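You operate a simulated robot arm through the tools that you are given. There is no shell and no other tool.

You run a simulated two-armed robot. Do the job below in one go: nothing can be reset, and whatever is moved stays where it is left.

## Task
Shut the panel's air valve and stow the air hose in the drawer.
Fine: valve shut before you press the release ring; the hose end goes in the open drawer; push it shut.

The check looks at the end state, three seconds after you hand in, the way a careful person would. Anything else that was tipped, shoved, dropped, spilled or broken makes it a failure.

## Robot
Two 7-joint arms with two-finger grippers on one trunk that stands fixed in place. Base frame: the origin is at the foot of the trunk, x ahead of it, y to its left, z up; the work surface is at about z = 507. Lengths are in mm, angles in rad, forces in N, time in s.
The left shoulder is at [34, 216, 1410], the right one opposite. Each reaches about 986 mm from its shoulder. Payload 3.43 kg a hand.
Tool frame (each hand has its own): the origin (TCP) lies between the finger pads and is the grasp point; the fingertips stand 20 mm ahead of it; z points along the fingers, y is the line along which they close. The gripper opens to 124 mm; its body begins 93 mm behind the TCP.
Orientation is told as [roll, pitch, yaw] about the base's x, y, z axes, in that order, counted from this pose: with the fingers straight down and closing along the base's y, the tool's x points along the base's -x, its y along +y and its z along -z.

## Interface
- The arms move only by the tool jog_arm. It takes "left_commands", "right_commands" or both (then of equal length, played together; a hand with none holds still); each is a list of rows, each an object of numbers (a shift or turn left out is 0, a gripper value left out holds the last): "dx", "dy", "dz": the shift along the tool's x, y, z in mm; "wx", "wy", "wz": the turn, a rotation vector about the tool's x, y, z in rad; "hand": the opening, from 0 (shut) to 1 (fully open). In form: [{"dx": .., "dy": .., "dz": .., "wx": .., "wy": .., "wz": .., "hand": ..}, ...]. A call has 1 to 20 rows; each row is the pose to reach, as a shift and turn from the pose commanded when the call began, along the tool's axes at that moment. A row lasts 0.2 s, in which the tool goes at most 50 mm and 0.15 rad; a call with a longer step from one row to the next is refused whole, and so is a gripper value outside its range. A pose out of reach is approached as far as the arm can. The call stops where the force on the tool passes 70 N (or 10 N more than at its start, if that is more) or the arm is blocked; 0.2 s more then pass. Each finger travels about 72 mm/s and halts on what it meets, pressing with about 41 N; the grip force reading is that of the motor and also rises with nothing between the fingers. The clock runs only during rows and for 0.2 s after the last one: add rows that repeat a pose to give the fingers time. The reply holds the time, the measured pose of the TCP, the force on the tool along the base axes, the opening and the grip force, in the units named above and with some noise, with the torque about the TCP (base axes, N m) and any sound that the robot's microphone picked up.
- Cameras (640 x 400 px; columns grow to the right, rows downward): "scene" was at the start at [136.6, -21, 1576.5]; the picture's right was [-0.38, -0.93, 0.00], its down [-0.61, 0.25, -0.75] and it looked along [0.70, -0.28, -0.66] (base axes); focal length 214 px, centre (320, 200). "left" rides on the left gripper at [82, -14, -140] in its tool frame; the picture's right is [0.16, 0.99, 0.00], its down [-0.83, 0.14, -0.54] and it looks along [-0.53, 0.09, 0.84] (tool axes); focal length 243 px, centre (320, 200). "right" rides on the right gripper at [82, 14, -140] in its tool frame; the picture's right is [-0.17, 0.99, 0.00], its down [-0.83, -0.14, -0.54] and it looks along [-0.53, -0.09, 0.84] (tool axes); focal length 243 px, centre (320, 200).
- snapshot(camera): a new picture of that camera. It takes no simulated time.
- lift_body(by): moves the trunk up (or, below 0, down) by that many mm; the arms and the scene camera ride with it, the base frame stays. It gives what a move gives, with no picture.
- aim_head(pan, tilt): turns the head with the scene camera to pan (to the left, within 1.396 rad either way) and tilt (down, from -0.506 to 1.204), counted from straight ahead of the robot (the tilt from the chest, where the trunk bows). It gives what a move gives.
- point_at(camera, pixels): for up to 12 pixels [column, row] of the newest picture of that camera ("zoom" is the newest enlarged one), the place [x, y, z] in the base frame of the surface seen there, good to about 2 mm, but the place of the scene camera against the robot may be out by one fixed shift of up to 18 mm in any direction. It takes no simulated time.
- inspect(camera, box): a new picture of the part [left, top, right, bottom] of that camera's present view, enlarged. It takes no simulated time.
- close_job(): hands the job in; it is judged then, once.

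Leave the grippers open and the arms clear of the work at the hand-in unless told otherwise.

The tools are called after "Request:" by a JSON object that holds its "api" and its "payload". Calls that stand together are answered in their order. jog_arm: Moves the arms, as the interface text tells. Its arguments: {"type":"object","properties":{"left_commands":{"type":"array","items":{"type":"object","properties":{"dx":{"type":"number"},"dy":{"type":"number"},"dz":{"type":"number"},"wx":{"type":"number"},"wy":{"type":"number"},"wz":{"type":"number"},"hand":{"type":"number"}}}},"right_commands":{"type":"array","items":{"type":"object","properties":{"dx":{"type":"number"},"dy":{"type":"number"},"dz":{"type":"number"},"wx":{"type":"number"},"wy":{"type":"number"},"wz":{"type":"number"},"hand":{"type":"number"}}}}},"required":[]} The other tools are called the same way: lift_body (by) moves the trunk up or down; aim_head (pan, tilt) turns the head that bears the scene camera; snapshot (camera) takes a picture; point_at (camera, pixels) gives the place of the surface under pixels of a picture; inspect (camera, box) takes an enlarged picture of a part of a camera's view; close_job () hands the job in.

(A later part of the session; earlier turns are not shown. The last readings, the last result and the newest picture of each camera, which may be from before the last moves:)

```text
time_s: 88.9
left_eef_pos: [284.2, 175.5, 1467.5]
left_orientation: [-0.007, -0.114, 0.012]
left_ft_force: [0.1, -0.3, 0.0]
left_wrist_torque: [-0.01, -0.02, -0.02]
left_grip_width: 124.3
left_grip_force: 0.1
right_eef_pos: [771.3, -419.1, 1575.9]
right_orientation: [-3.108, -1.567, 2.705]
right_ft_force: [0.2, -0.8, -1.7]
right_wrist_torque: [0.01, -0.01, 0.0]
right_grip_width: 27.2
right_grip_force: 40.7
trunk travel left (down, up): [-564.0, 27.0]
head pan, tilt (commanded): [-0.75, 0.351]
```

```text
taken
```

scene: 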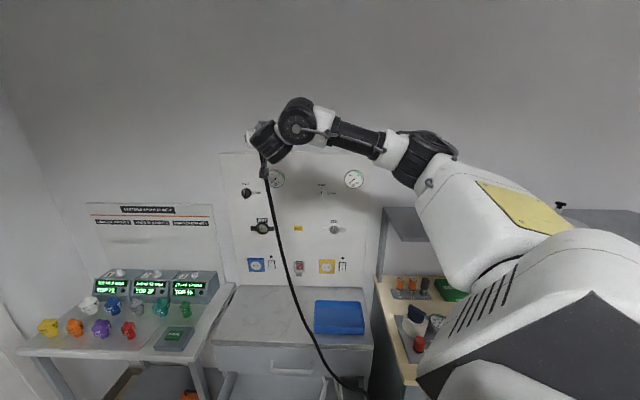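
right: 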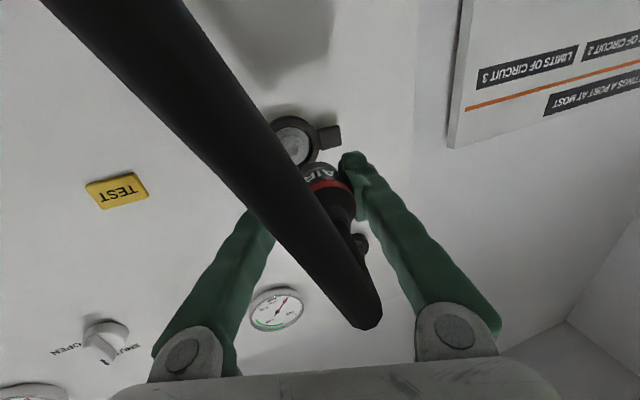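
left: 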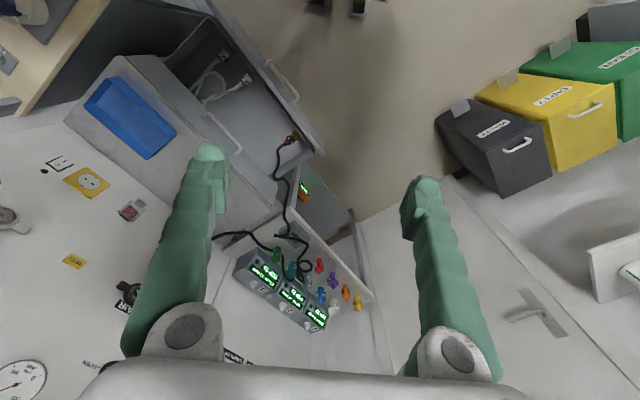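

The hose has now dropped free and hangs straight from the hand to the drawer's right side. I'll bring the probe back over the drawer and turn the fingers to point down, targeting (580, −255, 1300).

Request:
{"api": "jog_arm", "payload": {"right_commands": [{"dx": 23, "dy": 6.3, "dz": -20, "wy": 0.131}, {"dx": 46, "dy": 12.7, "dz": -40, "wy": 0.262}, {"dx": 69, "dy": 19, "dz": -60, "wy": 0.393}, {"dx": 92, "dy": 25.3, "dz": -80, "wy": 0.523}, {"dx": 115, "dy": 31.7, "dz": -100, "wy": 0.654}, {"dx": 138, "dy": 38, "dz": -120, "wy": 0.785}, {"dx": 161, "dy": 44.3, "dz": -140, "wy": 0.916}, {"dx": 184, "dy": 50.7, "dz": -160, "wy": 1.047}, {"dx": 207, "dy": 57, "dz": -180, "wy": 1.178}, {"dx": 230, "dy": 63.3, "dz": -200, "wy": 1.309}, {"dx": 253, "dy": 69.7, "dz": -220, "wy": 1.44}, {"dx": 276, "dy": 76, "dz": -240, "wy": 1.57}]}}

Request:
{"api": "aim_head", "payload": {"pan": -0.5, "tilt": 0.8}}

Request:
{"api": "snapshot", "payload": {"camera": "scene"}}

```text
time_s: 91.5
left_eef_pos: [284.6, 176.1, 1467.6]
left_orientation: [-0.006, -0.115, 0.012]
left_ft_force: [0.5, 0.7, 0.0]
left_wrist_torque: [0.02, -0.01, 0.03]
left_grip_width: 124.3
left_grip_force: 0.0
right_eef_pos: [536.8, -294.0, 1280.2]
right_orientation: [0.017, -0.009, -0.403]
right_ft_force: [0.6, -0.3, -0.6]
right_wrist_torque: [-0.01, 0.0, -0.01]
right_grip_width: 27.6
right_grip_force: 40.7
right hand out of reach, approached as far as the arm can: row 5, 6, 7, 8, 9, 10, 11, 12
trunk travel left (down, up): [-564.0, 27.0]
head pan, tilt (commanded): [-0.75, 0.351]
```

```text
time_s: 92.4
left_eef_pos: [284.9, 176.4, 1468.7]
left_orientation: [-0.007, -0.114, 0.011]
left_ft_force: [-0.1, 0.1, 0.2]
left_wrist_torque: [-0.01, 0.02, 0.0]
left_grip_width: 124.1
left_grip_force: 0.1
right_eef_pos: [536.7, -293.4, 1282.1]
right_orientation: [0.017, -0.013, -0.402]
right_ft_force: [-0.2, 0.0, -0.8]
right_wrist_torque: [0.02, 0.01, 0.01]
right_grip_width: 27.4
right_grip_force: 41.5
trunk travel left (down, up): [-564.0, 27.0]
head pan, tilt (commanded): [-0.499, 0.799]
```

```text
taken
```

scene: 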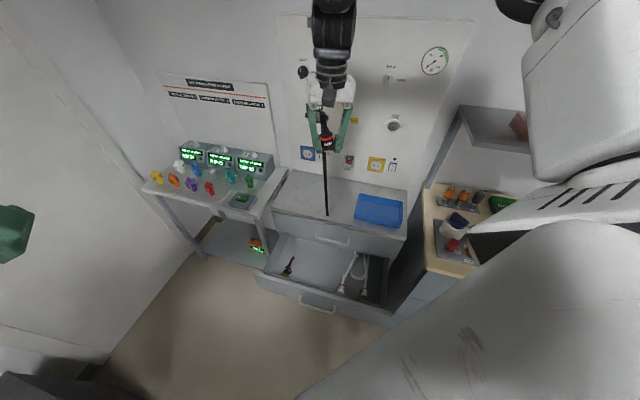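

The fingers now point down with the probe held at (537, −294, 1281). I can see only part of the hose, from (325,150) to (326,215), so I'll enlarge that area and the drawer.

Request:
{"api": "inspect", "payload": {"camera": "scene", "box": [240, 60, 420, 220]}}

Request:
{"api": "inspect", "payload": {"camera": "scene", "box": [240, 190, 420, 330]}}

Request:
{"api": "snapshot", "payload": {"camera": "right"}}

```text
2.50 times, centred on (330, 140) of scene
```

zoom: 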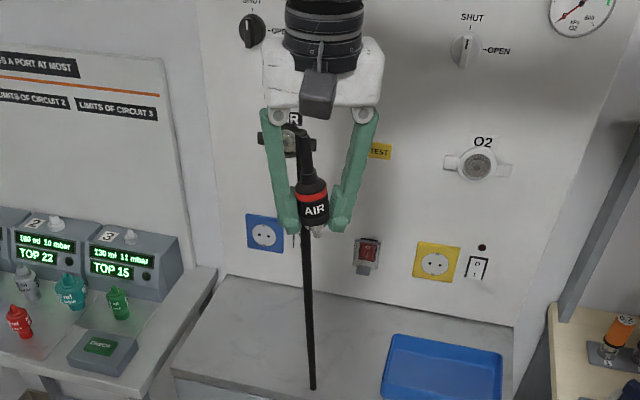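

```text
2.86 times, centred on (330, 260) of scene
```

zoom: 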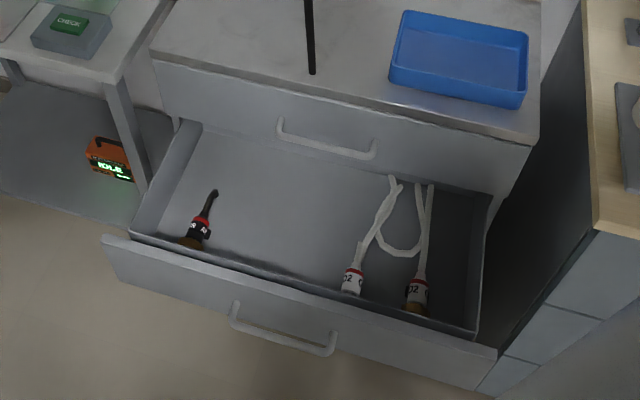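

```text
taken
```

right: 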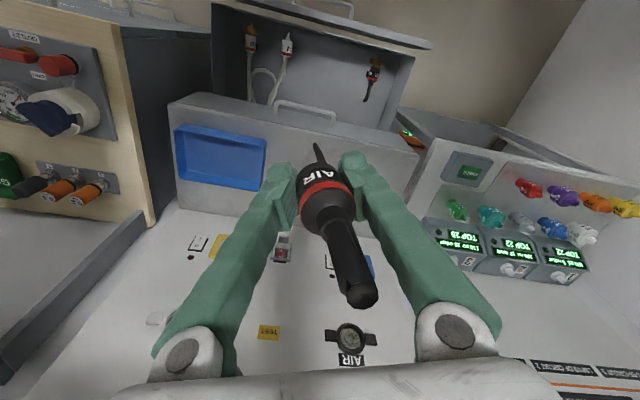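

Now I see only short stubs: one about 50 mm on the probe in my hand, one on the end in the drawer, plus a thin dark line hanging from the hand to (327,214). I'll measure that line to understand where the hose is.

Request:
{"api": "point_at", "payload": {"camera": "scene", "pixels": [[323, 160], [324, 175], [325, 185], [325, 195], [326, 205], [327, 213], [327, 218], [325, 141], [322, 115], [327, 150], [290, 262], [288, 270]]}}

Request:
{"api": "snapshot", "payload": {"camera": "scene"}}

Request:
{"api": "inspect", "payload": {"camera": "right", "box": [260, 120, 400, 320]}}

Request:
{"api": "snapshot", "payload": {"camera": "left"}}

```text
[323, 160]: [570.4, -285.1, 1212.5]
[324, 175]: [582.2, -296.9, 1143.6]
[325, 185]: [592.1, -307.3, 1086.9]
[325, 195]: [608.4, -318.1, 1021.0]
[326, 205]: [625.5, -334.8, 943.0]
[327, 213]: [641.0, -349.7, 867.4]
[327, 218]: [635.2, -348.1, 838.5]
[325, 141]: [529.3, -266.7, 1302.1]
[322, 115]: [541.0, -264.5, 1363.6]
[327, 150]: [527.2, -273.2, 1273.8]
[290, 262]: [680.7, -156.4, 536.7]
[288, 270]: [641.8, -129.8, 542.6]
```

```text
taken
```

scene: 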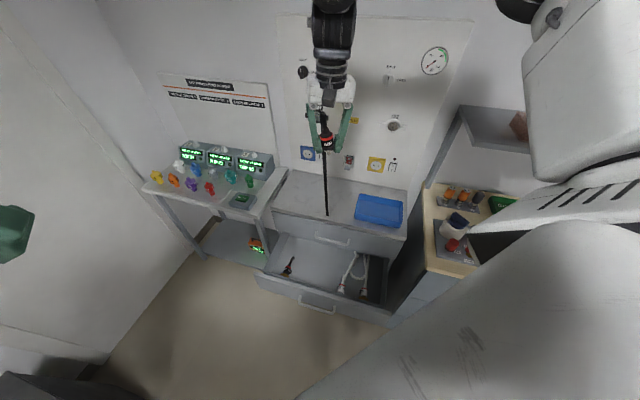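

```text
2.00 times, centred on (330, 220) of right
```

zoom: 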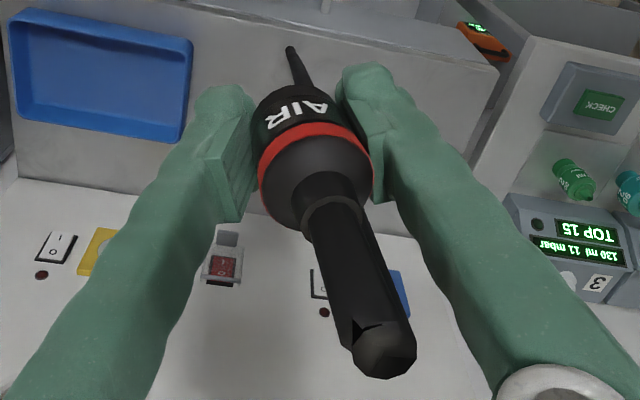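

```text
taken
```

left: 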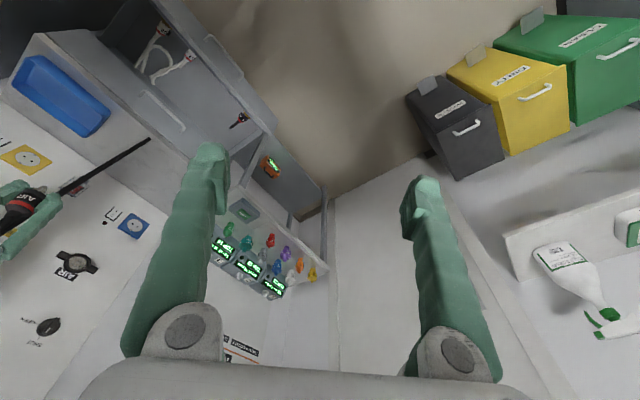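

The hose seems to hang from the hand to the bench's front edge and then pass out of sight toward the stub in the drawer. I'll lift slowly straight up by 150 mm and watch how the hose responds.

Request:
{"api": "jog_arm", "payload": {"right_commands": [{"dz": -15}, {"dz": -30}, {"dz": -45}, {"dz": -60}, {"dz": -75}, {"dz": -90}, {"dz": -105}, {"dz": -120}, {"dz": -135}, {"dz": -150}]}}

Request:
{"api": "snapshot", "payload": {"camera": "scene"}}

Request:
{"api": "snapshot", "payload": {"camera": "left"}}

```text
time_s: 94.6
left_eef_pos: [283.5, 174.4, 1467.7]
left_orientation: [-0.007, -0.114, 0.013]
left_ft_force: [-0.4, 0.5, 0.2]
left_wrist_torque: [0.04, 0.0, 0.0]
left_grip_width: 123.9
left_grip_force: 0.1
right_eef_pos: [491.6, -319.5, 1370.3]
right_orientation: [0.007, -0.006, -0.403]
right_ft_force: [0.6, -0.2, -1.8]
right_wrist_torque: [0.02, -0.02, 0.01]
right_grip_width: 27.6
right_grip_force: 41.0
right hand out of reach, approached as far as the arm can: row 1, 2, 3, 4, 5, 6, 7, 8, 9, 10
trunk travel left (down, up): [-564.0, 27.0]
head pan, tilt (commanded): [-0.499, 0.799]
```

```text
taken
```

scene: 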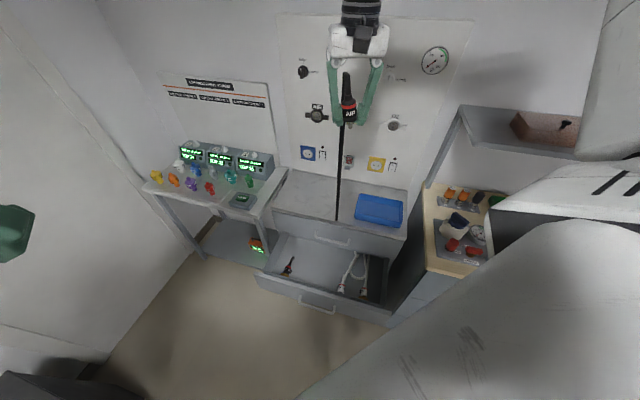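

```text
taken
```

left: 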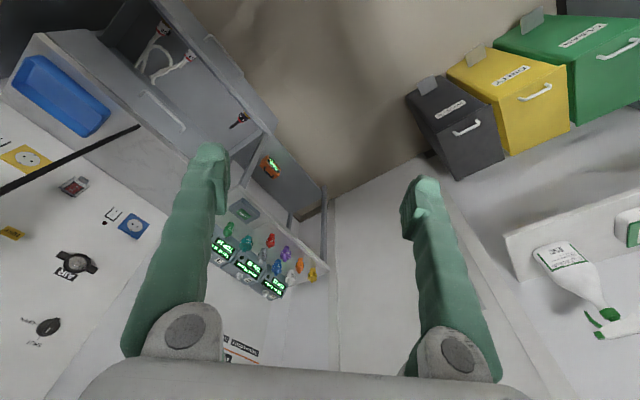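

The hose comes out longer as I lift but still vanishes at the bench's front edge near (338,220). I'll look closely at that spot and at the cabinet's right side and drawer.

Request:
{"api": "inspect", "payload": {"camera": "scene", "box": [290, 170, 420, 330]}}

Request:
{"api": "point_at", "payload": {"camera": "scene", "pixels": [[341, 140], [340, 160], [339, 180], [339, 195], [338, 205], [338, 212], [338, 218], [338, 224]]}}

Request:
{"api": "inspect", "payload": {"camera": "left", "box": [0, 0, 280, 220]}}

```text
2.50 times, centred on (355, 250) of scene
```

zoom: 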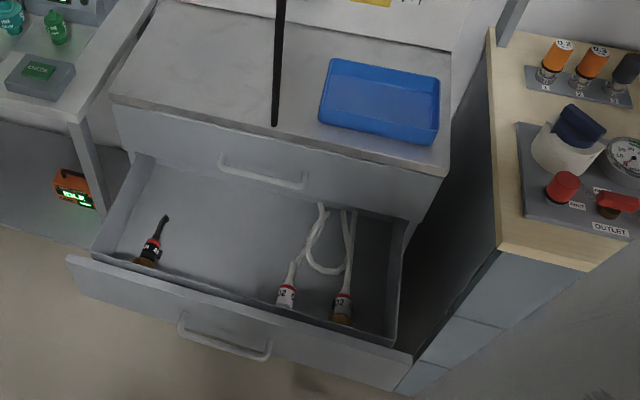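

```text
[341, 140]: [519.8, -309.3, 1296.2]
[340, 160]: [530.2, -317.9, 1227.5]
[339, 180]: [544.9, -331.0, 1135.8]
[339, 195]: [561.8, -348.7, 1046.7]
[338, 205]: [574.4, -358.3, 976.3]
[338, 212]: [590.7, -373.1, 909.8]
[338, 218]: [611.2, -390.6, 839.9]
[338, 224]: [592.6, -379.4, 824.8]
```

```text
1.82 times, centred on (140, 110) of left
```

zoom: 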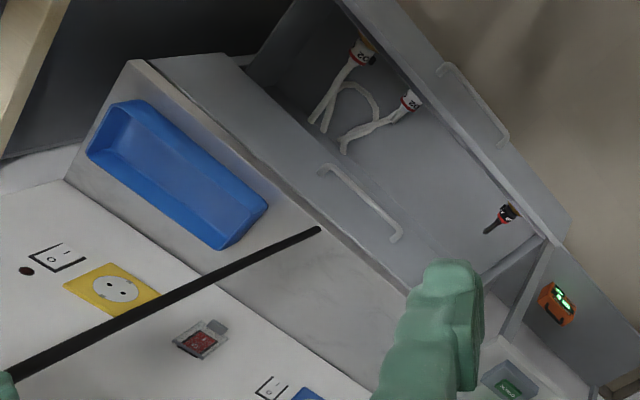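

The strand hangs straight with no kink at the bench, so it may have slipped through the edge. I'll move the hand about 110 mm out from the cabinet, along the panel's outward normal, to see whether the strand comes clear of the bench front.

Request:
{"api": "jog_arm", "payload": {"right_commands": [{"dx": 22, "dy": 7}, {"dx": 44, "dy": 14}, {"dx": 66, "dy": 21}, {"dx": 88, "dy": 28}, {"dx": 105, "dy": 35}, {"dx": 105, "dy": 35}, {"dx": 105, "dy": 35}]}}

Request:
{"api": "snapshot", "payload": {"camera": "scene"}}

Request:
{"api": "snapshot", "payload": {"camera": "left"}}

```text
time_s: 96.2
left_eef_pos: [286.4, 174.9, 1467.6]
left_orientation: [-0.007, -0.112, 0.013]
left_ft_force: [0.4, 0.0, 0.4]
left_wrist_torque: [0.01, 0.04, 0.01]
left_grip_width: 124.1
left_grip_force: 0.1
right_eef_pos: [441.5, -297.7, 1402.6]
right_orientation: [0.002, 0.002, -0.402]
right_ft_force: [0.6, -1.1, -0.9]
right_wrist_torque: [0.01, 0.05, 0.02]
right_grip_width: 27.1
right_grip_force: 40.9
right hand out of reach, approached as far as the arm can: row 2, 3, 4, 5, 6, 7
trunk travel left (down, up): [-564.0, 27.0]
head pan, tilt (commanded): [-0.499, 0.799]
```

```text
taken
```

scene: 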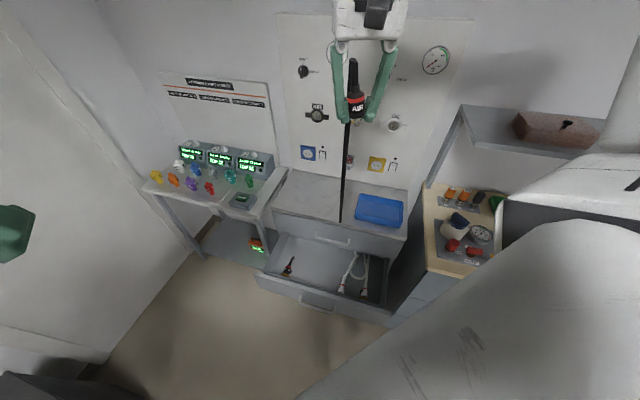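

```text
taken
```

left: 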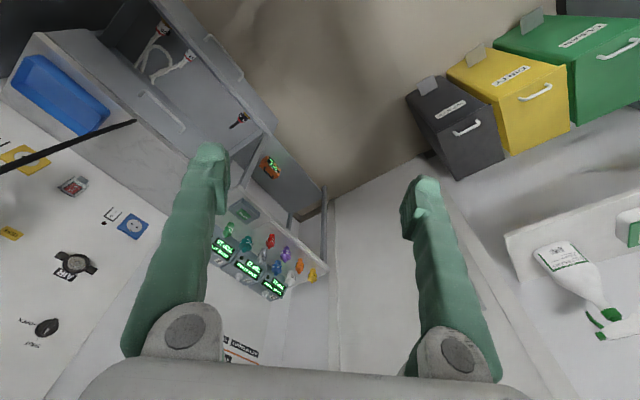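

The strand stays pinned at the bench edge, so the hose has been pulled through that edge. I'll bring the left arm forward and low, with its camera facing the cabinet front, to see where the rest of the hose is. I'll need that arm for the drawer later anyway.

Request:
{"api": "jog_arm", "payload": {"left_commands": [{"dx": -5.4, "dy": -15.8, "dz": 44.5, "wx": 0.0267, "wy": -0.0491, "wz": 0.0554}, {"dx": -10.7, "dy": -31.5, "dz": 88.9, "wx": 0.0534, "wy": -0.0981, "wz": 0.1109}, {"dx": -16.1, "dy": -47.3, "dz": 133.4, "wx": 0.08, "wy": -0.1472, "wz": 0.1663}, {"dx": -21.5, "dy": -63.1, "dz": 177.8, "wx": 0.1067, "wy": -0.1962, "wz": 0.2217}, {"dx": -26.8, "dy": -78.8, "dz": 222.3, "wx": 0.1334, "wy": -0.2453, "wz": 0.2772}, {"dx": -32.2, "dy": -94.6, "dz": 266.8, "wx": 0.1601, "wy": -0.2944, "wz": 0.3326}, {"dx": -37.6, "dy": -110.4, "dz": 311.2, "wx": 0.1868, "wy": -0.3434, "wz": 0.388}, {"dx": -43, "dy": -126.2, "dz": 355.7, "wx": 0.2135, "wy": -0.3925, "wz": 0.4434}, {"dx": -48.3, "dy": -141.9, "dz": 400.2, "wx": 0.2402, "wy": -0.4416, "wz": 0.4989}, {"dx": -53.7, "dy": -157.7, "dz": 444.6, "wx": 0.2668, "wy": -0.4906, "wz": 0.5543}, {"dx": -59.1, "dy": -173.5, "dz": 489.1, "wx": 0.2935, "wy": -0.5397, "wz": 0.6097}, {"dx": -64.4, "dy": -189.2, "dz": 533.5, "wx": 0.3202, "wy": -0.5887, "wz": 0.6652}, {"dx": -69.8, "dy": -205, "dz": 578, "wx": 0.3469, "wy": -0.6378, "wz": 0.7206}]}}

Request:
{"api": "snapshot", "payload": {"camera": "left"}}

Request:
{"api": "snapshot", "payload": {"camera": "scene"}}

```text
time_s: 98.0
left_eef_pos: [396.4, 46.8, 1180.5]
left_orientation: [-0.229, -0.582, -0.262]
left_ft_force: [1.6, 0.5, 0.1]
left_wrist_torque: [-0.08, 0.06, -0.11]
left_grip_width: 123.8
left_grip_force: 0.0
left hand out of reach, approached as far as the arm can: row 4, 5, 6
right_eef_pos: [446.9, -291.5, 1403.8]
right_orientation: [-0.004, 0.002, -0.4]
right_ft_force: [0.9, 0.4, -0.9]
right_wrist_torque: [-0.11, 0.09, 0.02]
right_grip_width: 27.4
right_grip_force: 40.9
trunk travel left (down, up): [-564.0, 27.0]
head pan, tilt (commanded): [-0.499, 0.799]
stopped in row 8 (left hand): the arm was blocked; the commanded pose is now the measured one
```

```text
taken
```

left: 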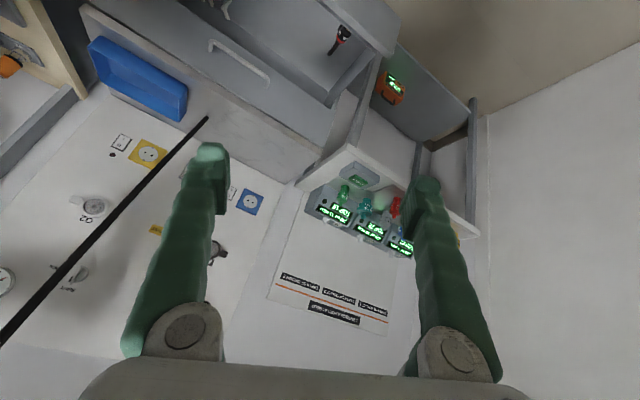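

```text
taken
```

scene: 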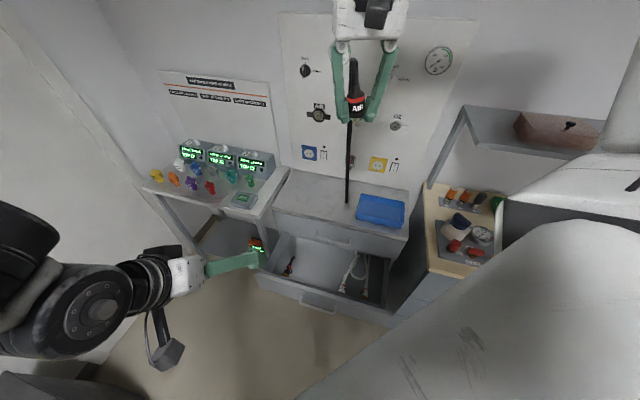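

The strand now enters the bench farther back, at (347,203) in the scene view, though the hand hasn't moved. So it is swinging freely. I'll wait two seconds and see how it settles.

Request:
{"api": "jog_arm", "payload": {"right_commands": [{"dx": 0}, {"dx": 0}, {"dx": 0}, {"dx": 0}, {"dx": 0}, {"dx": 0}, {"dx": 0}, {"dx": 0}, {"dx": 0}, {"dx": 0}]}}

Request:
{"api": "snapshot", "payload": {"camera": "left"}}

Request:
{"api": "inspect", "payload": {"camera": "scene", "box": [250, 40, 450, 320]}}

```text
time_s: 100.2
left_eef_pos: [390.0, 44.7, 1184.0]
left_orientation: [-0.219, -0.587, -0.268]
left_ft_force: [-0.7, 0.2, -0.9]
left_wrist_torque: [0.01, 0.03, 0.02]
left_grip_width: 124.0
left_grip_force: 0.1
right_eef_pos: [438.9, -295.9, 1405.4]
right_orientation: [0.004, -0.005, -0.4]
right_ft_force: [0.5, -0.7, -1.3]
right_wrist_torque: [-0.01, -0.01, 0.02]
right_grip_width: 25.6
right_grip_force: 41.2
trunk travel left (down, up): [-564.0, 27.0]
head pan, tilt (commanded): [-0.499, 0.799]
```

```text
taken
```

left: 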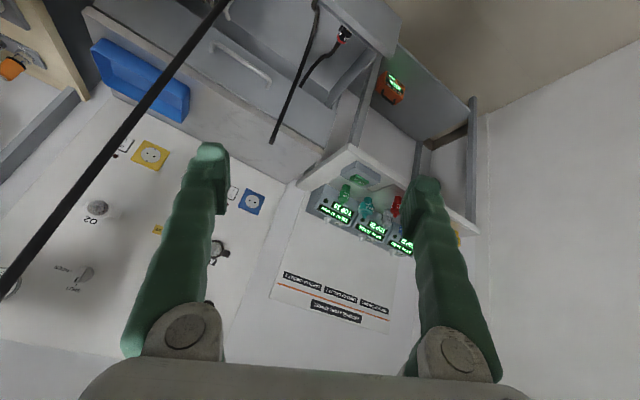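

```text
1.43 times, centred on (350, 180) of scene
```

zoom: 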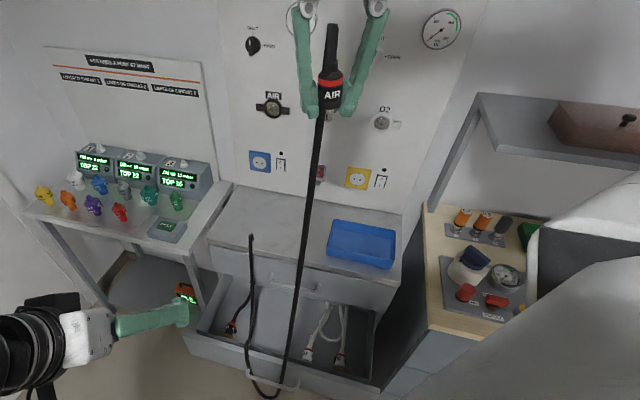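

The hose is swinging as a free, lively rope and passing through things as it goes, so it won't hold a draped shape. Moving gently and getting the probe into the drawer is the thing to do. I'll lower the trunk 220 mm so the hand can reach the drawer floor.

Request:
{"api": "lift_body", "payload": {"by": -220}}

Request:
{"api": "snapshot", "payload": {"camera": "scene"}}

```text
time_s: 102.5
left_eef_pos: [370.9, 48.5, 864.3]
left_orientation: [-0.348, -0.277, -0.154]
left_ft_force: [0.8, -0.4, -0.4]
left_wrist_torque: [0.02, 0.03, -0.01]
left_grip_width: 124.0
left_grip_force: 0.2
right_eef_pos: [474.3, -297.5, 1040.0]
right_orientation: [-0.136, 0.318, -0.423]
right_ft_force: [0.1, -0.1, -1.7]
right_wrist_torque: [0.0, 0.0, 0.01]
right_grip_width: 25.4
right_grip_force: 41.1
trunk travel left (down, up): [-344.0, 247.0]
head pan, tilt (commanded): [-0.499, 0.799]
```

```text
taken
```

scene: 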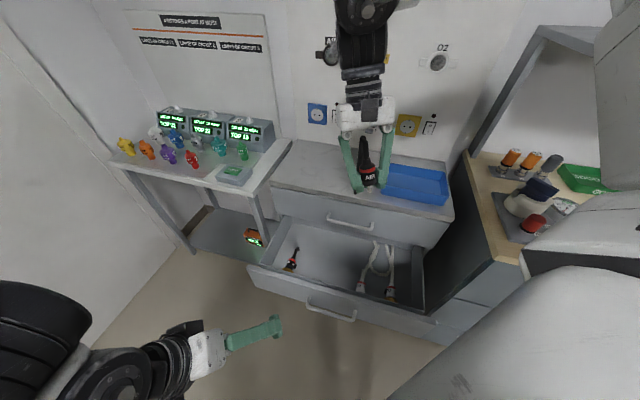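

The trunk move also tilted and dropped the hand, to (474, −298, 1040), but the probe is still held. I'll straighten the fingers to point down and move over the drawer, to (573, −248, 900).

Request:
{"api": "jog_arm", "payload": {"right_commands": [{"dx": -18.3, "dy": 16.7, "dz": 16.4, "wx": -0.0224, "wy": -0.053, "wz": 0.003}, {"dx": -36.7, "dy": 33.3, "dz": 32.9, "wx": -0.0448, "wy": -0.106, "wz": 0.006}, {"dx": -55, "dy": 50, "dz": 49.3, "wx": -0.0673, "wy": -0.159, "wz": 0.0095}, {"dx": -73.3, "dy": 66.7, "dz": 65.7, "wx": -0.0897, "wy": -0.2119, "wz": 0.0126}, {"dx": -91.7, "dy": 83.3, "dz": 82.2, "wx": -0.1121, "wy": -0.2648, "wz": 0.0158}, {"dx": -110, "dy": 100, "dz": 98.6, "wx": -0.1345, "wy": -0.3178, "wz": 0.0189}, {"dx": -110, "dy": 100, "dz": 98.6, "wx": -0.1345, "wy": -0.3178, "wz": 0.0189}]}}

Request:
{"api": "snapshot", "payload": {"camera": "scene"}}

Request:
{"api": "snapshot", "payload": {"camera": "right"}}

```text
time_s: 104.1
left_eef_pos: [372.6, 47.9, 865.0]
left_orientation: [-0.353, -0.281, -0.159]
left_ft_force: [-0.5, 0.0, 0.2]
left_wrist_torque: [-0.02, 0.01, 0.03]
left_grip_width: 124.2
left_grip_force: 0.0
right_eef_pos: [597.9, -293.0, 908.3]
right_orientation: [-0.001, 0.001, -0.415]
right_ft_force: [0.5, 0.6, -1.4]
right_wrist_torque: [0.01, 0.0, 0.01]
right_grip_width: 25.1
right_grip_force: 41.2
right hand out of reach, approached as far as the arm can: row 1, 2, 3, 4, 5, 6, 7
trunk travel left (down, up): [-344.0, 247.0]
head pan, tilt (commanded): [-0.499, 0.799]
```

```text
taken
```

scene: 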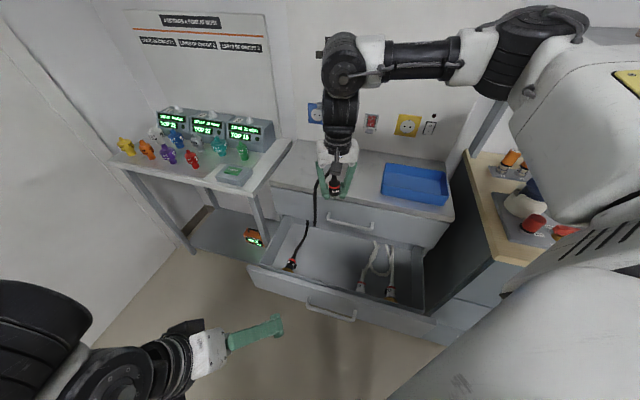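

```text
taken
```

right: 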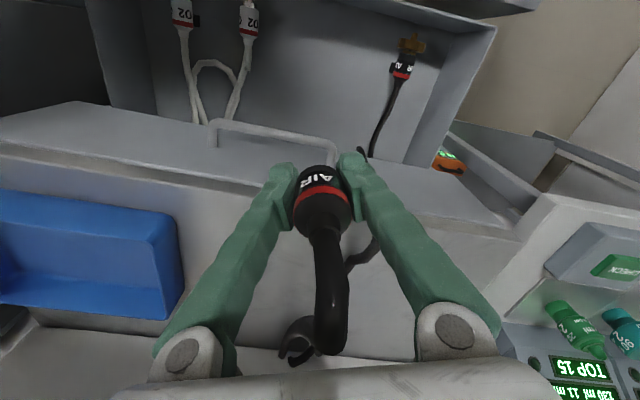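

The fingers are straight down with the probe at (598, −293, 908), near the bench front. I'll shift out to over the drawer middle (573, −248) and come down to z 800.

Request:
{"api": "jog_arm", "payload": {"right_commands": [{"dx": 14, "dy": 10.4, "dz": 0}, {"dx": 28, "dy": 20.8, "dz": 10}, {"dx": 41, "dy": 31.1, "dz": 30}, {"dx": 41, "dy": 31.1, "dz": 55}, {"dx": 41, "dy": 31.1, "dz": 80}, {"dx": 41, "dy": 31.1, "dz": 108}]}}

Request:
{"api": "snapshot", "payload": {"camera": "scene"}}

```text
time_s: 105.5
left_eef_pos: [371.6, 44.6, 866.2]
left_orientation: [-0.355, -0.279, -0.157]
left_ft_force: [-0.4, 0.7, 0.1]
left_wrist_torque: [-0.02, 0.02, -0.03]
left_grip_width: 124.2
left_grip_force: 0.0
right_eef_pos: [588.0, -259.3, 792.7]
right_orientation: [0.003, 0.002, -0.414]
right_ft_force: [0.9, -0.2, -0.3]
right_wrist_torque: [-0.05, 0.04, 0.06]
right_grip_width: 25.2
right_grip_force: 41.0
right hand out of reach, approached as far as the arm can: row 1, 2, 3, 4, 5, 6
trunk travel left (down, up): [-344.0, 247.0]
head pan, tilt (commanded): [-0.499, 0.799]
```

```text
taken
```

scene: 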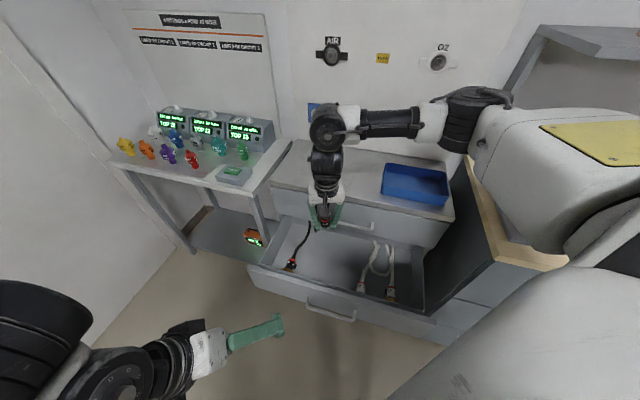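

The probe is at (588, −259, 793), over the drawer between the two sets of plugs. I'll lower it to z ≈ 690 and check the elbow's clearance to the counter.

Request:
{"api": "jog_arm", "payload": {"right_commands": [{"dz": 25}, {"dz": 50}, {"dz": 75}, {"dz": 100}]}}

Request:
{"api": "snapshot", "payload": {"camera": "scene"}}

Request:
{"api": "point_at", "payload": {"camera": "scene", "pixels": [[470, 100], [465, 130], [450, 150], [480, 180], [430, 120], [520, 250], [480, 215], [325, 215]]}}

```text
time_s: 106.5
left_eef_pos: [370.0, 45.2, 865.4]
left_orientation: [-0.355, -0.279, -0.158]
left_ft_force: [-0.1, 0.1, -0.3]
left_wrist_torque: [-0.01, 0.01, 0.02]
left_grip_width: 124.3
left_grip_force: 0.0
right_eef_pos: [578.0, -266.7, 703.8]
right_orientation: [0.001, 0.0, -0.419]
right_ft_force: [-0.2, -0.1, -2.0]
right_wrist_torque: [0.0, 0.01, 0.01]
right_grip_width: 25.3
right_grip_force: 41.2
right hand out of reach, approached as far as the arm can: row 3, 4
trunk travel left (down, up): [-344.0, 247.0]
head pan, tilt (commanded): [-0.499, 0.799]
```

```text
taken
```

scene: 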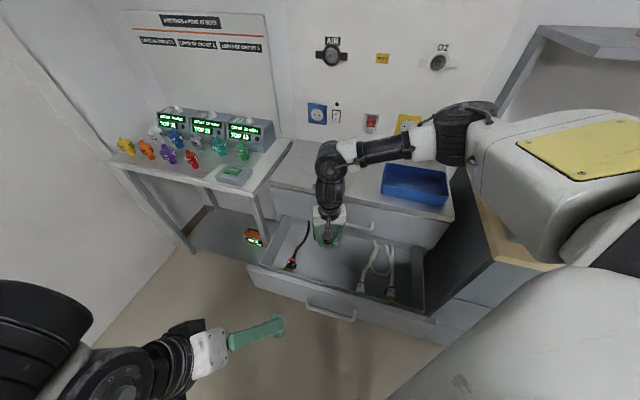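

```text
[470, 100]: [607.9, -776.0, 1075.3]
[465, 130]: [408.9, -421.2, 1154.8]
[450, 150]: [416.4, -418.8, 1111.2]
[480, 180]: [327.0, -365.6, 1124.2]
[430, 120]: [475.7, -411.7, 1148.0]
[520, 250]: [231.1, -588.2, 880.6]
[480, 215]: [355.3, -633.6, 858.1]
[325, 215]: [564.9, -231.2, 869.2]
```

The elbow sits at about (400, −440, 1130), well clear of the counter. I'll continue down to z ≈ 600.

Request:
{"api": "jog_arm", "payload": {"right_commands": [{"dz": 25}, {"dz": 50}, {"dz": 75}, {"dz": 100}]}}

Request:
{"api": "snapshot", "payload": {"camera": "right"}}

Request:
{"api": "inspect", "payload": {"camera": "scene", "box": [230, 150, 470, 340]}}

```text
time_s: 107.5
left_eef_pos: [370.0, 44.4, 866.8]
left_orientation: [-0.356, -0.28, -0.157]
left_ft_force: [-0.6, -0.3, 0.3]
left_wrist_torque: [0.01, 0.01, 0.03]
left_grip_width: 124.1
left_grip_force: 0.0
right_eef_pos: [554.9, -295.1, 632.9]
right_orientation: [0.001, 0.001, -0.419]
right_ft_force: [-0.1, 0.1, -1.2]
right_wrist_torque: [-0.02, 0.03, -0.05]
right_grip_width: 25.2
right_grip_force: 41.1
right hand out of reach, approached as far as the arm can: row 1, 2, 3, 4
trunk travel left (down, up): [-344.0, 247.0]
head pan, tilt (commanded): [-0.499, 0.799]
```

```text
taken
```

right: 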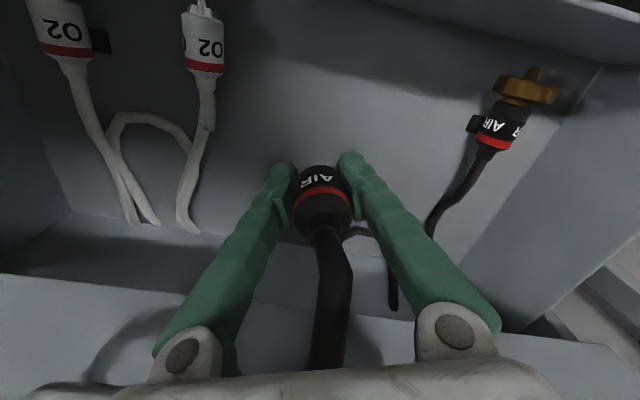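

```text
2.11 times, centred on (350, 245) of scene
```

zoom: 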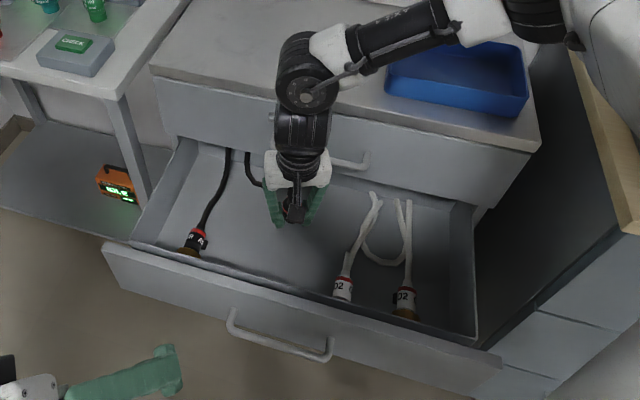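

The probe and hose are now inside the drawer volume, with the hand at (555, −295, 633). The hose loops toward the back of the drawer, behind both plugs. I'll lower another 40 mm while correcting the drift to the left.

Request:
{"api": "jog_arm", "payload": {"right_commands": [{"dx": -3, "dy": 12, "dz": 10}, {"dx": -6, "dy": 24, "dz": 20}, {"dx": -9, "dy": 34, "dz": 35}, {"dx": -10, "dy": 38, "dz": 50}]}}

Request:
{"api": "snapshot", "payload": {"camera": "right"}}

Request:
{"api": "inspect", "payload": {"camera": "scene", "box": [230, 150, 470, 340]}}

```text
time_s: 108.5
left_eef_pos: [369.2, 45.4, 867.1]
left_orientation: [-0.355, -0.281, -0.157]
left_ft_force: [-0.1, -0.1, -0.1]
left_wrist_torque: [-0.01, 0.0, -0.03]
left_grip_width: 124.1
left_grip_force: 0.0
right_eef_pos: [554.3, -299.1, 627.3]
right_orientation: [0.004, -0.002, -0.418]
right_ft_force: [-5.1, 4.9, 11.4]
right_wrist_torque: [-0.87, -0.98, -0.01]
right_grip_width: 25.2
right_grip_force: 41.2
right hand out of reach, approached as far as the arm can: row 1, 2, 3, 4
trunk travel left (down, up): [-344.0, 247.0]
head pan, tilt (commanded): [-0.499, 0.799]
```

```text
taken
```

right: 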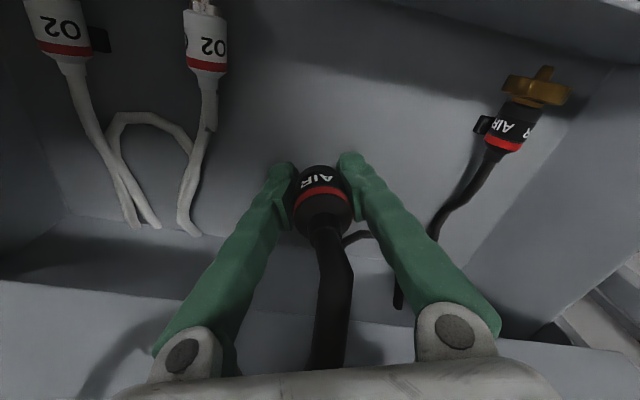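

```text
2.11 times, centred on (350, 245) of scene
```

zoom: 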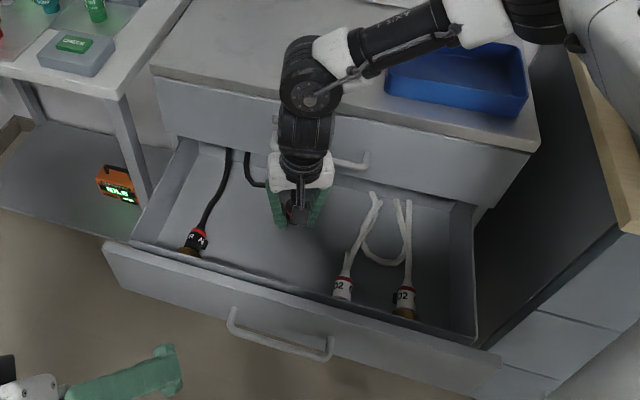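

The hand feels an upward push of about 11 N. Its palm is resting on the upper drawer's handle. I'll back straight up at once, then move out from the cabinet before trying again.

Request:
{"api": "jog_arm", "payload": {"right_commands": [{"dz": -20}, {"dz": -50}, {"dz": -90}, {"dz": -130, "dx": 10}, {"dz": -170, "dx": 20}, {"dz": -210, "dx": 30}, {"dz": -250, "dx": 30}]}}

Request:
{"api": "snapshot", "payload": {"camera": "scene"}}

```text
time_s: 110.1
left_eef_pos: [370.0, 44.6, 866.4]
left_orientation: [-0.357, -0.28, -0.158]
left_ft_force: [-0.3, 0.1, -0.1]
left_wrist_torque: [-0.02, 0.0, 0.02]
left_grip_width: 123.8
left_grip_force: 0.3
right_eef_pos: [563.8, -319.4, 866.2]
right_orientation: [0.004, 0.007, -0.41]
right_ft_force: [-0.3, 0.4, -1.2]
right_wrist_torque: [-0.01, -0.01, -0.01]
right_grip_width: 25.1
right_grip_force: 40.9
right hand out of reach, approached as far as the arm can: row 5, 6, 7
trunk travel left (down, up): [-344.0, 247.0]
head pan, tilt (commanded): [-0.499, 0.799]
```

```text
taken
```

scene: 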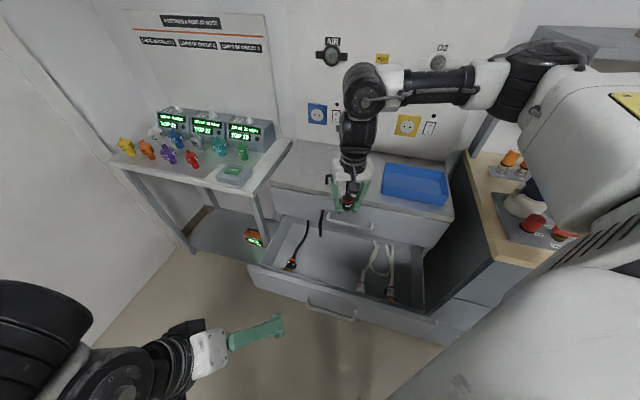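

The hand is clear at (564, −319, 866). To reach the drawer floor without touching that handle, I'll tilt the fingers about 27° so they point down and forward. That swings the palm out and to the right. I'll go to (565, −235, 760) that way.

Request:
{"api": "jog_arm", "payload": {"right_commands": [{"dx": 8.2, "dy": 19.4, "dz": 10, "wx": -0.0615, "wy": -0.101, "wz": 0.0127}, {"dx": 16.3, "dy": 38.7, "dz": 40, "wx": -0.123, "wy": -0.202, "wz": 0.0254}, {"dx": 24.5, "dy": 58, "dz": 73, "wx": -0.1845, "wy": -0.303, "wz": 0.038}, {"dx": 32.6, "dy": 77.4, "dz": 106, "wx": -0.246, "wy": -0.404, "wz": 0.0507}, {"dx": 32.6, "dy": 77.4, "dz": 106, "wx": -0.246, "wy": -0.404, "wz": 0.0507}]}}

Request:
{"api": "snapshot", "payload": {"camera": "scene"}}

```text
time_s: 111.3
left_eef_pos: [369.5, 43.8, 865.7]
left_orientation: [-0.356, -0.278, -0.156]
left_ft_force: [0.9, -0.1, 0.3]
left_wrist_torque: [0.02, -0.03, 0.0]
left_grip_width: 124.0
left_grip_force: 0.0
right_eef_pos: [662.5, -296.6, 904.7]
right_orientation: [0.269, -0.393, -0.52]
right_ft_force: [-0.3, -0.6, -0.8]
right_wrist_torque: [-0.03, -0.01, 0.01]
right_grip_width: 25.4
right_grip_force: 41.2
right hand out of reach, approached as far as the arm can: row 1, 2, 3, 4, 5
trunk travel left (down, up): [-344.0, 247.0]
head pan, tilt (commanded): [-0.499, 0.799]
```

```text
taken
```

scene: 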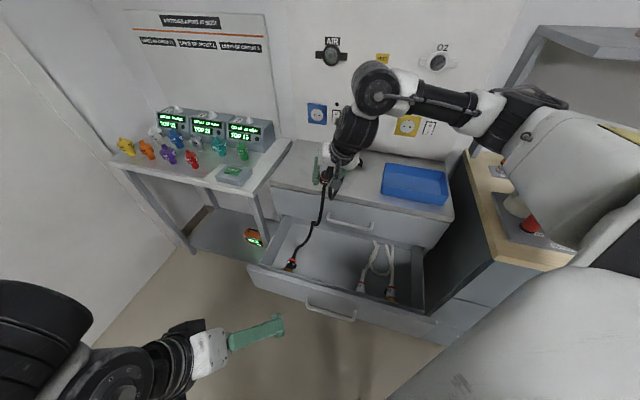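

The arm can't hold that tilt there, and the hand went over the bench edge instead. The upper arm seems unable to swing farther left at low heights, so I'll put the probe down a bit farther right, around s −165, h 410. I'll move out first with the fingers straight down again.

Request:
{"api": "jog_arm", "payload": {"right_commands": [{"dx": 21.3, "dy": -8.3, "dz": -11.5, "wx": 0.0615, "wy": 0.101, "wz": -0.0127}, {"dx": 42.6, "dy": -16.6, "dz": -22.9, "wx": 0.123, "wy": 0.202, "wz": -0.0254}, {"dx": 63.9, "dy": -24.9, "dz": -34.4, "wx": 0.1845, "wy": 0.303, "wz": -0.038}, {"dx": 85.2, "dy": -33.2, "dz": -45.8, "wx": 0.246, "wy": 0.404, "wz": -0.0507}, {"dx": 85.2, "dy": -33.2, "dz": -45.8, "wx": 0.246, "wy": 0.404, "wz": -0.0507}]}}

Request:
{"api": "snapshot", "payload": {"camera": "scene"}}

```text
time_s: 112.5
left_eef_pos: [370.2, 44.2, 866.3]
left_orientation: [-0.354, -0.28, -0.157]
left_ft_force: [0.3, -0.7, -0.1]
left_wrist_torque: [0.01, -0.01, -0.01]
left_grip_width: 124.0
left_grip_force: 0.0
right_eef_pos: [587.8, -304.2, 903.4]
right_orientation: [-0.001, 0.006, -0.413]
right_ft_force: [-0.6, 0.1, -0.9]
right_wrist_torque: [0.03, -0.02, -0.01]
right_grip_width: 25.1
right_grip_force: 41.4
right hand out of reach, approached as far as the arm can: row 1, 2, 3, 4, 5
trunk travel left (down, up): [-344.0, 247.0]
head pan, tilt (commanded): [-0.499, 0.799]
```

```text
taken
```

scene: 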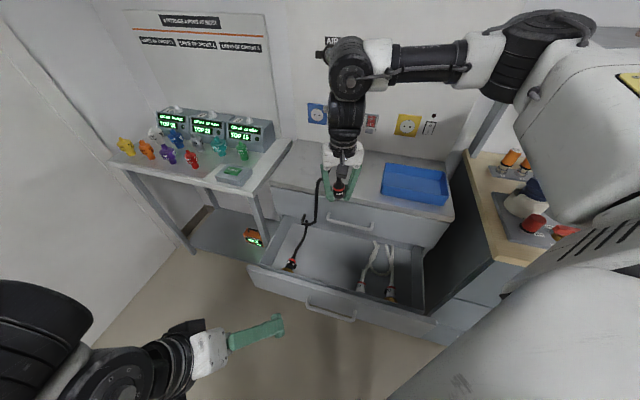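

Now the hose hangs visibly from the hand at (320,180) down into the drawer at (303,225), which is good. I'll go down and outward to about (545, −290, 780).

Request:
{"api": "jog_arm", "payload": {"right_commands": [{"dx": 15, "dy": -1.5, "dz": 25}, {"dx": 30, "dy": -3, "dz": 58}, {"dx": 45, "dy": -4.4, "dz": 90}, {"dx": 45, "dy": -4.4, "dz": 123}, {"dx": 45, "dy": -4.4, "dz": 123}]}}

Request:
{"api": "snapshot", "payload": {"camera": "scene"}}

```text
time_s: 113.7
left_eef_pos: [370.5, 44.4, 866.6]
left_orientation: [-0.356, -0.28, -0.157]
left_ft_force: [-0.5, 0.2, 0.2]
left_wrist_torque: [0.01, -0.03, 0.0]
left_grip_width: 124.0
left_grip_force: 0.1
right_eef_pos: [553.0, -295.8, 778.6]
right_orientation: [0.002, 0.001, -0.416]
right_ft_force: [-0.6, 0.1, -0.3]
right_wrist_torque: [0.01, 0.01, 0.05]
right_grip_width: 25.1
right_grip_force: 40.8
right hand out of reach, approached as far as the arm can: row 1, 2, 3, 4, 5
trunk travel left (down, up): [-344.0, 247.0]
head pan, tilt (commanded): [-0.499, 0.799]
```

```text
taken
```

scene: 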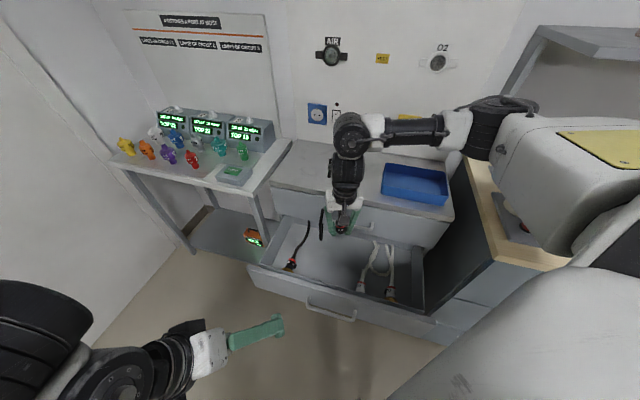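

At (553, −296, 779). Next step: down to about (530, −285, 690), keeping clear of the upper drawer's handle.

Request:
{"api": "jog_arm", "payload": {"right_commands": [{"dx": 8.5, "dz": 15}, {"dx": 17, "dz": 40}, {"dx": 25.5, "dy": 1, "dz": 65}, {"dx": 25.5, "dy": 1, "dz": 89}, {"dx": 25.5, "dy": 1, "dz": 89}]}}

Request:
{"api": "snapshot", "payload": {"camera": "right"}}

```text
time_s: 114.9
left_eef_pos: [370.0, 44.0, 865.8]
left_orientation: [-0.357, -0.278, -0.158]
left_ft_force: [0.2, 0.1, -0.1]
left_wrist_torque: [-0.01, -0.03, 0.04]
left_grip_width: 124.1
left_grip_force: 0.1
right_eef_pos: [532.8, -291.1, 697.9]
right_orientation: [0.002, 0.003, -0.413]
right_ft_force: [0.2, 0.6, -0.4]
right_wrist_torque: [0.0, 0.02, 0.0]
right_grip_width: 25.1
right_grip_force: 41.3
right hand out of reach, approached as far as the arm can: row 1, 2, 3, 4, 5
trunk travel left (down, up): [-344.0, 247.0]
head pan, tilt (commanded): [-0.499, 0.799]
```

```text
taken
```

right: 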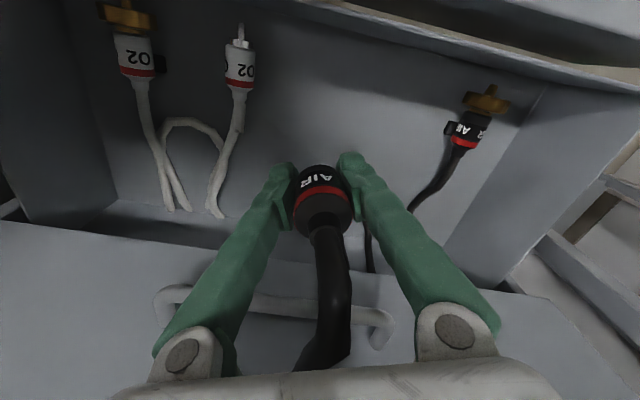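

I can see the upper drawer's handle between (165,300) and (385,320), behind the fingers. I'll measure it and the drawer floor to choose the safe way down.

Request:
{"api": "point_at", "payload": {"camera": "right", "pixels": [[170, 292], [270, 305], [385, 325], [100, 250], [120, 210], [250, 180], [330, 130], [420, 150], [320, 60], [190, 190], [225, 180], [470, 110]]}}

```text
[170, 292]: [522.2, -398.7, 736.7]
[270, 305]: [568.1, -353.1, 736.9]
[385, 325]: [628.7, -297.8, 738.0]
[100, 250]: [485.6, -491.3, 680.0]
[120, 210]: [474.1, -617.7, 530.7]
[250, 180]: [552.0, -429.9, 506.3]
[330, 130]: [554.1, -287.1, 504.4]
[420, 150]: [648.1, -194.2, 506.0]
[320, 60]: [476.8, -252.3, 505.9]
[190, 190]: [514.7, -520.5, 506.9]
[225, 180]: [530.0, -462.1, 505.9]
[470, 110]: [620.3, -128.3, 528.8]
```

The handle is at z 737, h 329, spanning s −240 to −85, and the floor is at z 506. I need to keep h ≥ 395, and I'm at 398. I'll go down to about (515, −290, 600), which is h 411.

Request:
{"api": "jog_arm", "payload": {"right_commands": [{"dx": 10, "dy": -3, "dz": 10}, {"dx": 17, "dy": -6, "dz": 35}, {"dx": 17, "dy": -6.3, "dz": 65}, {"dx": 17, "dy": -6.3, "dz": 98}, {"dx": 17, "dy": -6.3, "dz": 98}]}}

Request:
{"api": "snapshot", "payload": {"camera": "right"}}

```text
time_s: 116.1
left_eef_pos: [369.2, 44.0, 867.1]
left_orientation: [-0.357, -0.28, -0.158]
left_ft_force: [-0.6, 0.7, 0.2]
left_wrist_torque: [0.0, -0.03, 0.0]
left_grip_width: 124.1
left_grip_force: 0.1
right_eef_pos: [514.9, -295.5, 604.2]
right_orientation: [0.003, 0.001, -0.415]
right_ft_force: [-0.3, 0.2, -0.5]
right_wrist_torque: [-0.02, -0.02, 0.03]
right_grip_width: 25.0
right_grip_force: 41.1
right hand out of reach, approached as far as the arm can: row 1, 2, 4, 5
trunk travel left (down, up): [-344.0, 247.0]
head pan, tilt (commanded): [-0.499, 0.799]
```

```text
taken
```

right: 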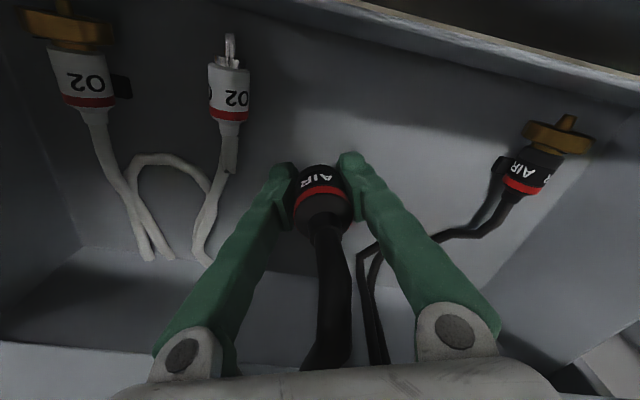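

Down to z 604 at h 407, and the hose is lying in the drawer beside the probe. I'll lower another 45 mm in small steps until the probe nose nears the floor.

Request:
{"api": "jog_arm", "payload": {"right_commands": [{"dx": 3, "dz": 12}, {"dx": 5, "dz": 24}, {"dx": 5, "dz": 36}, {"dx": 5, "dz": 46}]}}

Request:
{"api": "snapshot", "payload": {"camera": "right"}}

```text
time_s: 117.1
left_eef_pos: [370.9, 45.1, 866.8]
left_orientation: [-0.355, -0.279, -0.158]
left_ft_force: [-0.1, 0.0, -1.2]
left_wrist_torque: [-0.03, 0.01, 0.02]
left_grip_width: 123.9
left_grip_force: 0.1
right_eef_pos: [499.1, -311.1, 581.7]
right_orientation: [0.0, -0.001, -0.418]
right_ft_force: [0.5, -0.7, -1.2]
right_wrist_torque: [0.02, -0.02, 0.0]
right_grip_width: 24.9
right_grip_force: 40.3
right hand out of reach, approached as far as the arm can: row 1, 2, 3, 4
trunk travel left (down, up): [-344.0, 247.0]
head pan, tilt (commanded): [-0.499, 0.799]
```

```text
taken
```

right: 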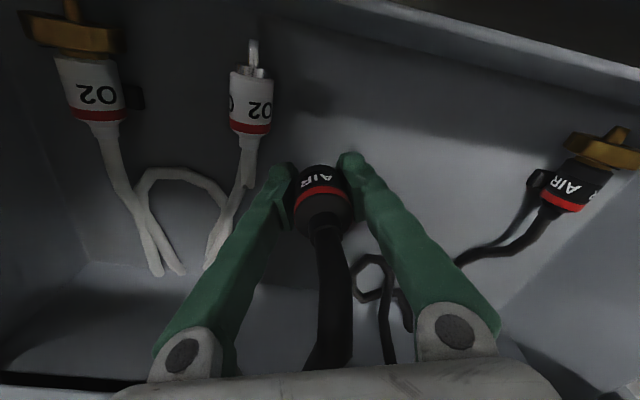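

The nose is about 40 mm above the floor, with the hose piled neatly to the left. I'll try for another 20 mm down with a small left correction.

Request:
{"api": "jog_arm", "payload": {"right_commands": [{"dy": 8, "dz": 10}, {"dy": 12, "dz": 20}, {"dy": 14, "dz": 30}, {"dy": 14, "dz": 30}]}}

Request:
{"api": "snapshot", "payload": {"camera": "right"}}

Request:
{"api": "inspect", "payload": {"camera": "scene", "box": [230, 150, 470, 340]}}

```text
time_s: 118.1
left_eef_pos: [371.1, 44.7, 866.9]
left_orientation: [-0.356, -0.28, -0.156]
left_ft_force: [-0.4, 0.2, 0.0]
left_wrist_torque: [-0.01, 0.0, 0.02]
left_grip_width: 124.0
left_grip_force: 0.1
right_eef_pos: [493.7, -317.0, 576.3]
right_orientation: [0.001, -0.001, -0.417]
right_ft_force: [-0.4, 0.1, -1.0]
right_wrist_torque: [0.03, 0.01, 0.04]
right_grip_width: 24.9
right_grip_force: 40.8
right hand out of reach, approached as far as the arm can: row 1, 2, 3, 4
trunk travel left (down, up): [-344.0, 247.0]
head pan, tilt (commanded): [-0.499, 0.799]
```

```text
taken
```

right: 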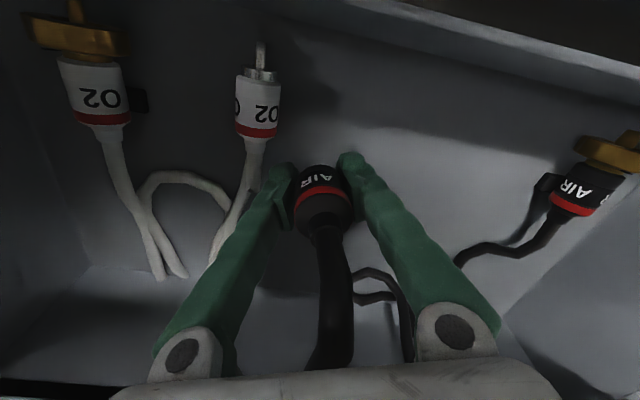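

```text
2.11 times, centred on (350, 245) of scene
```

zoom: 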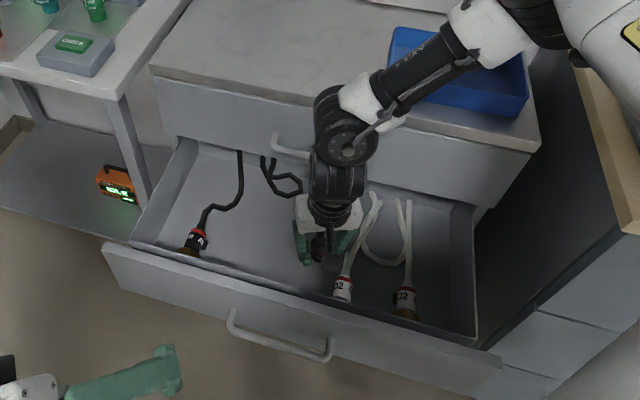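

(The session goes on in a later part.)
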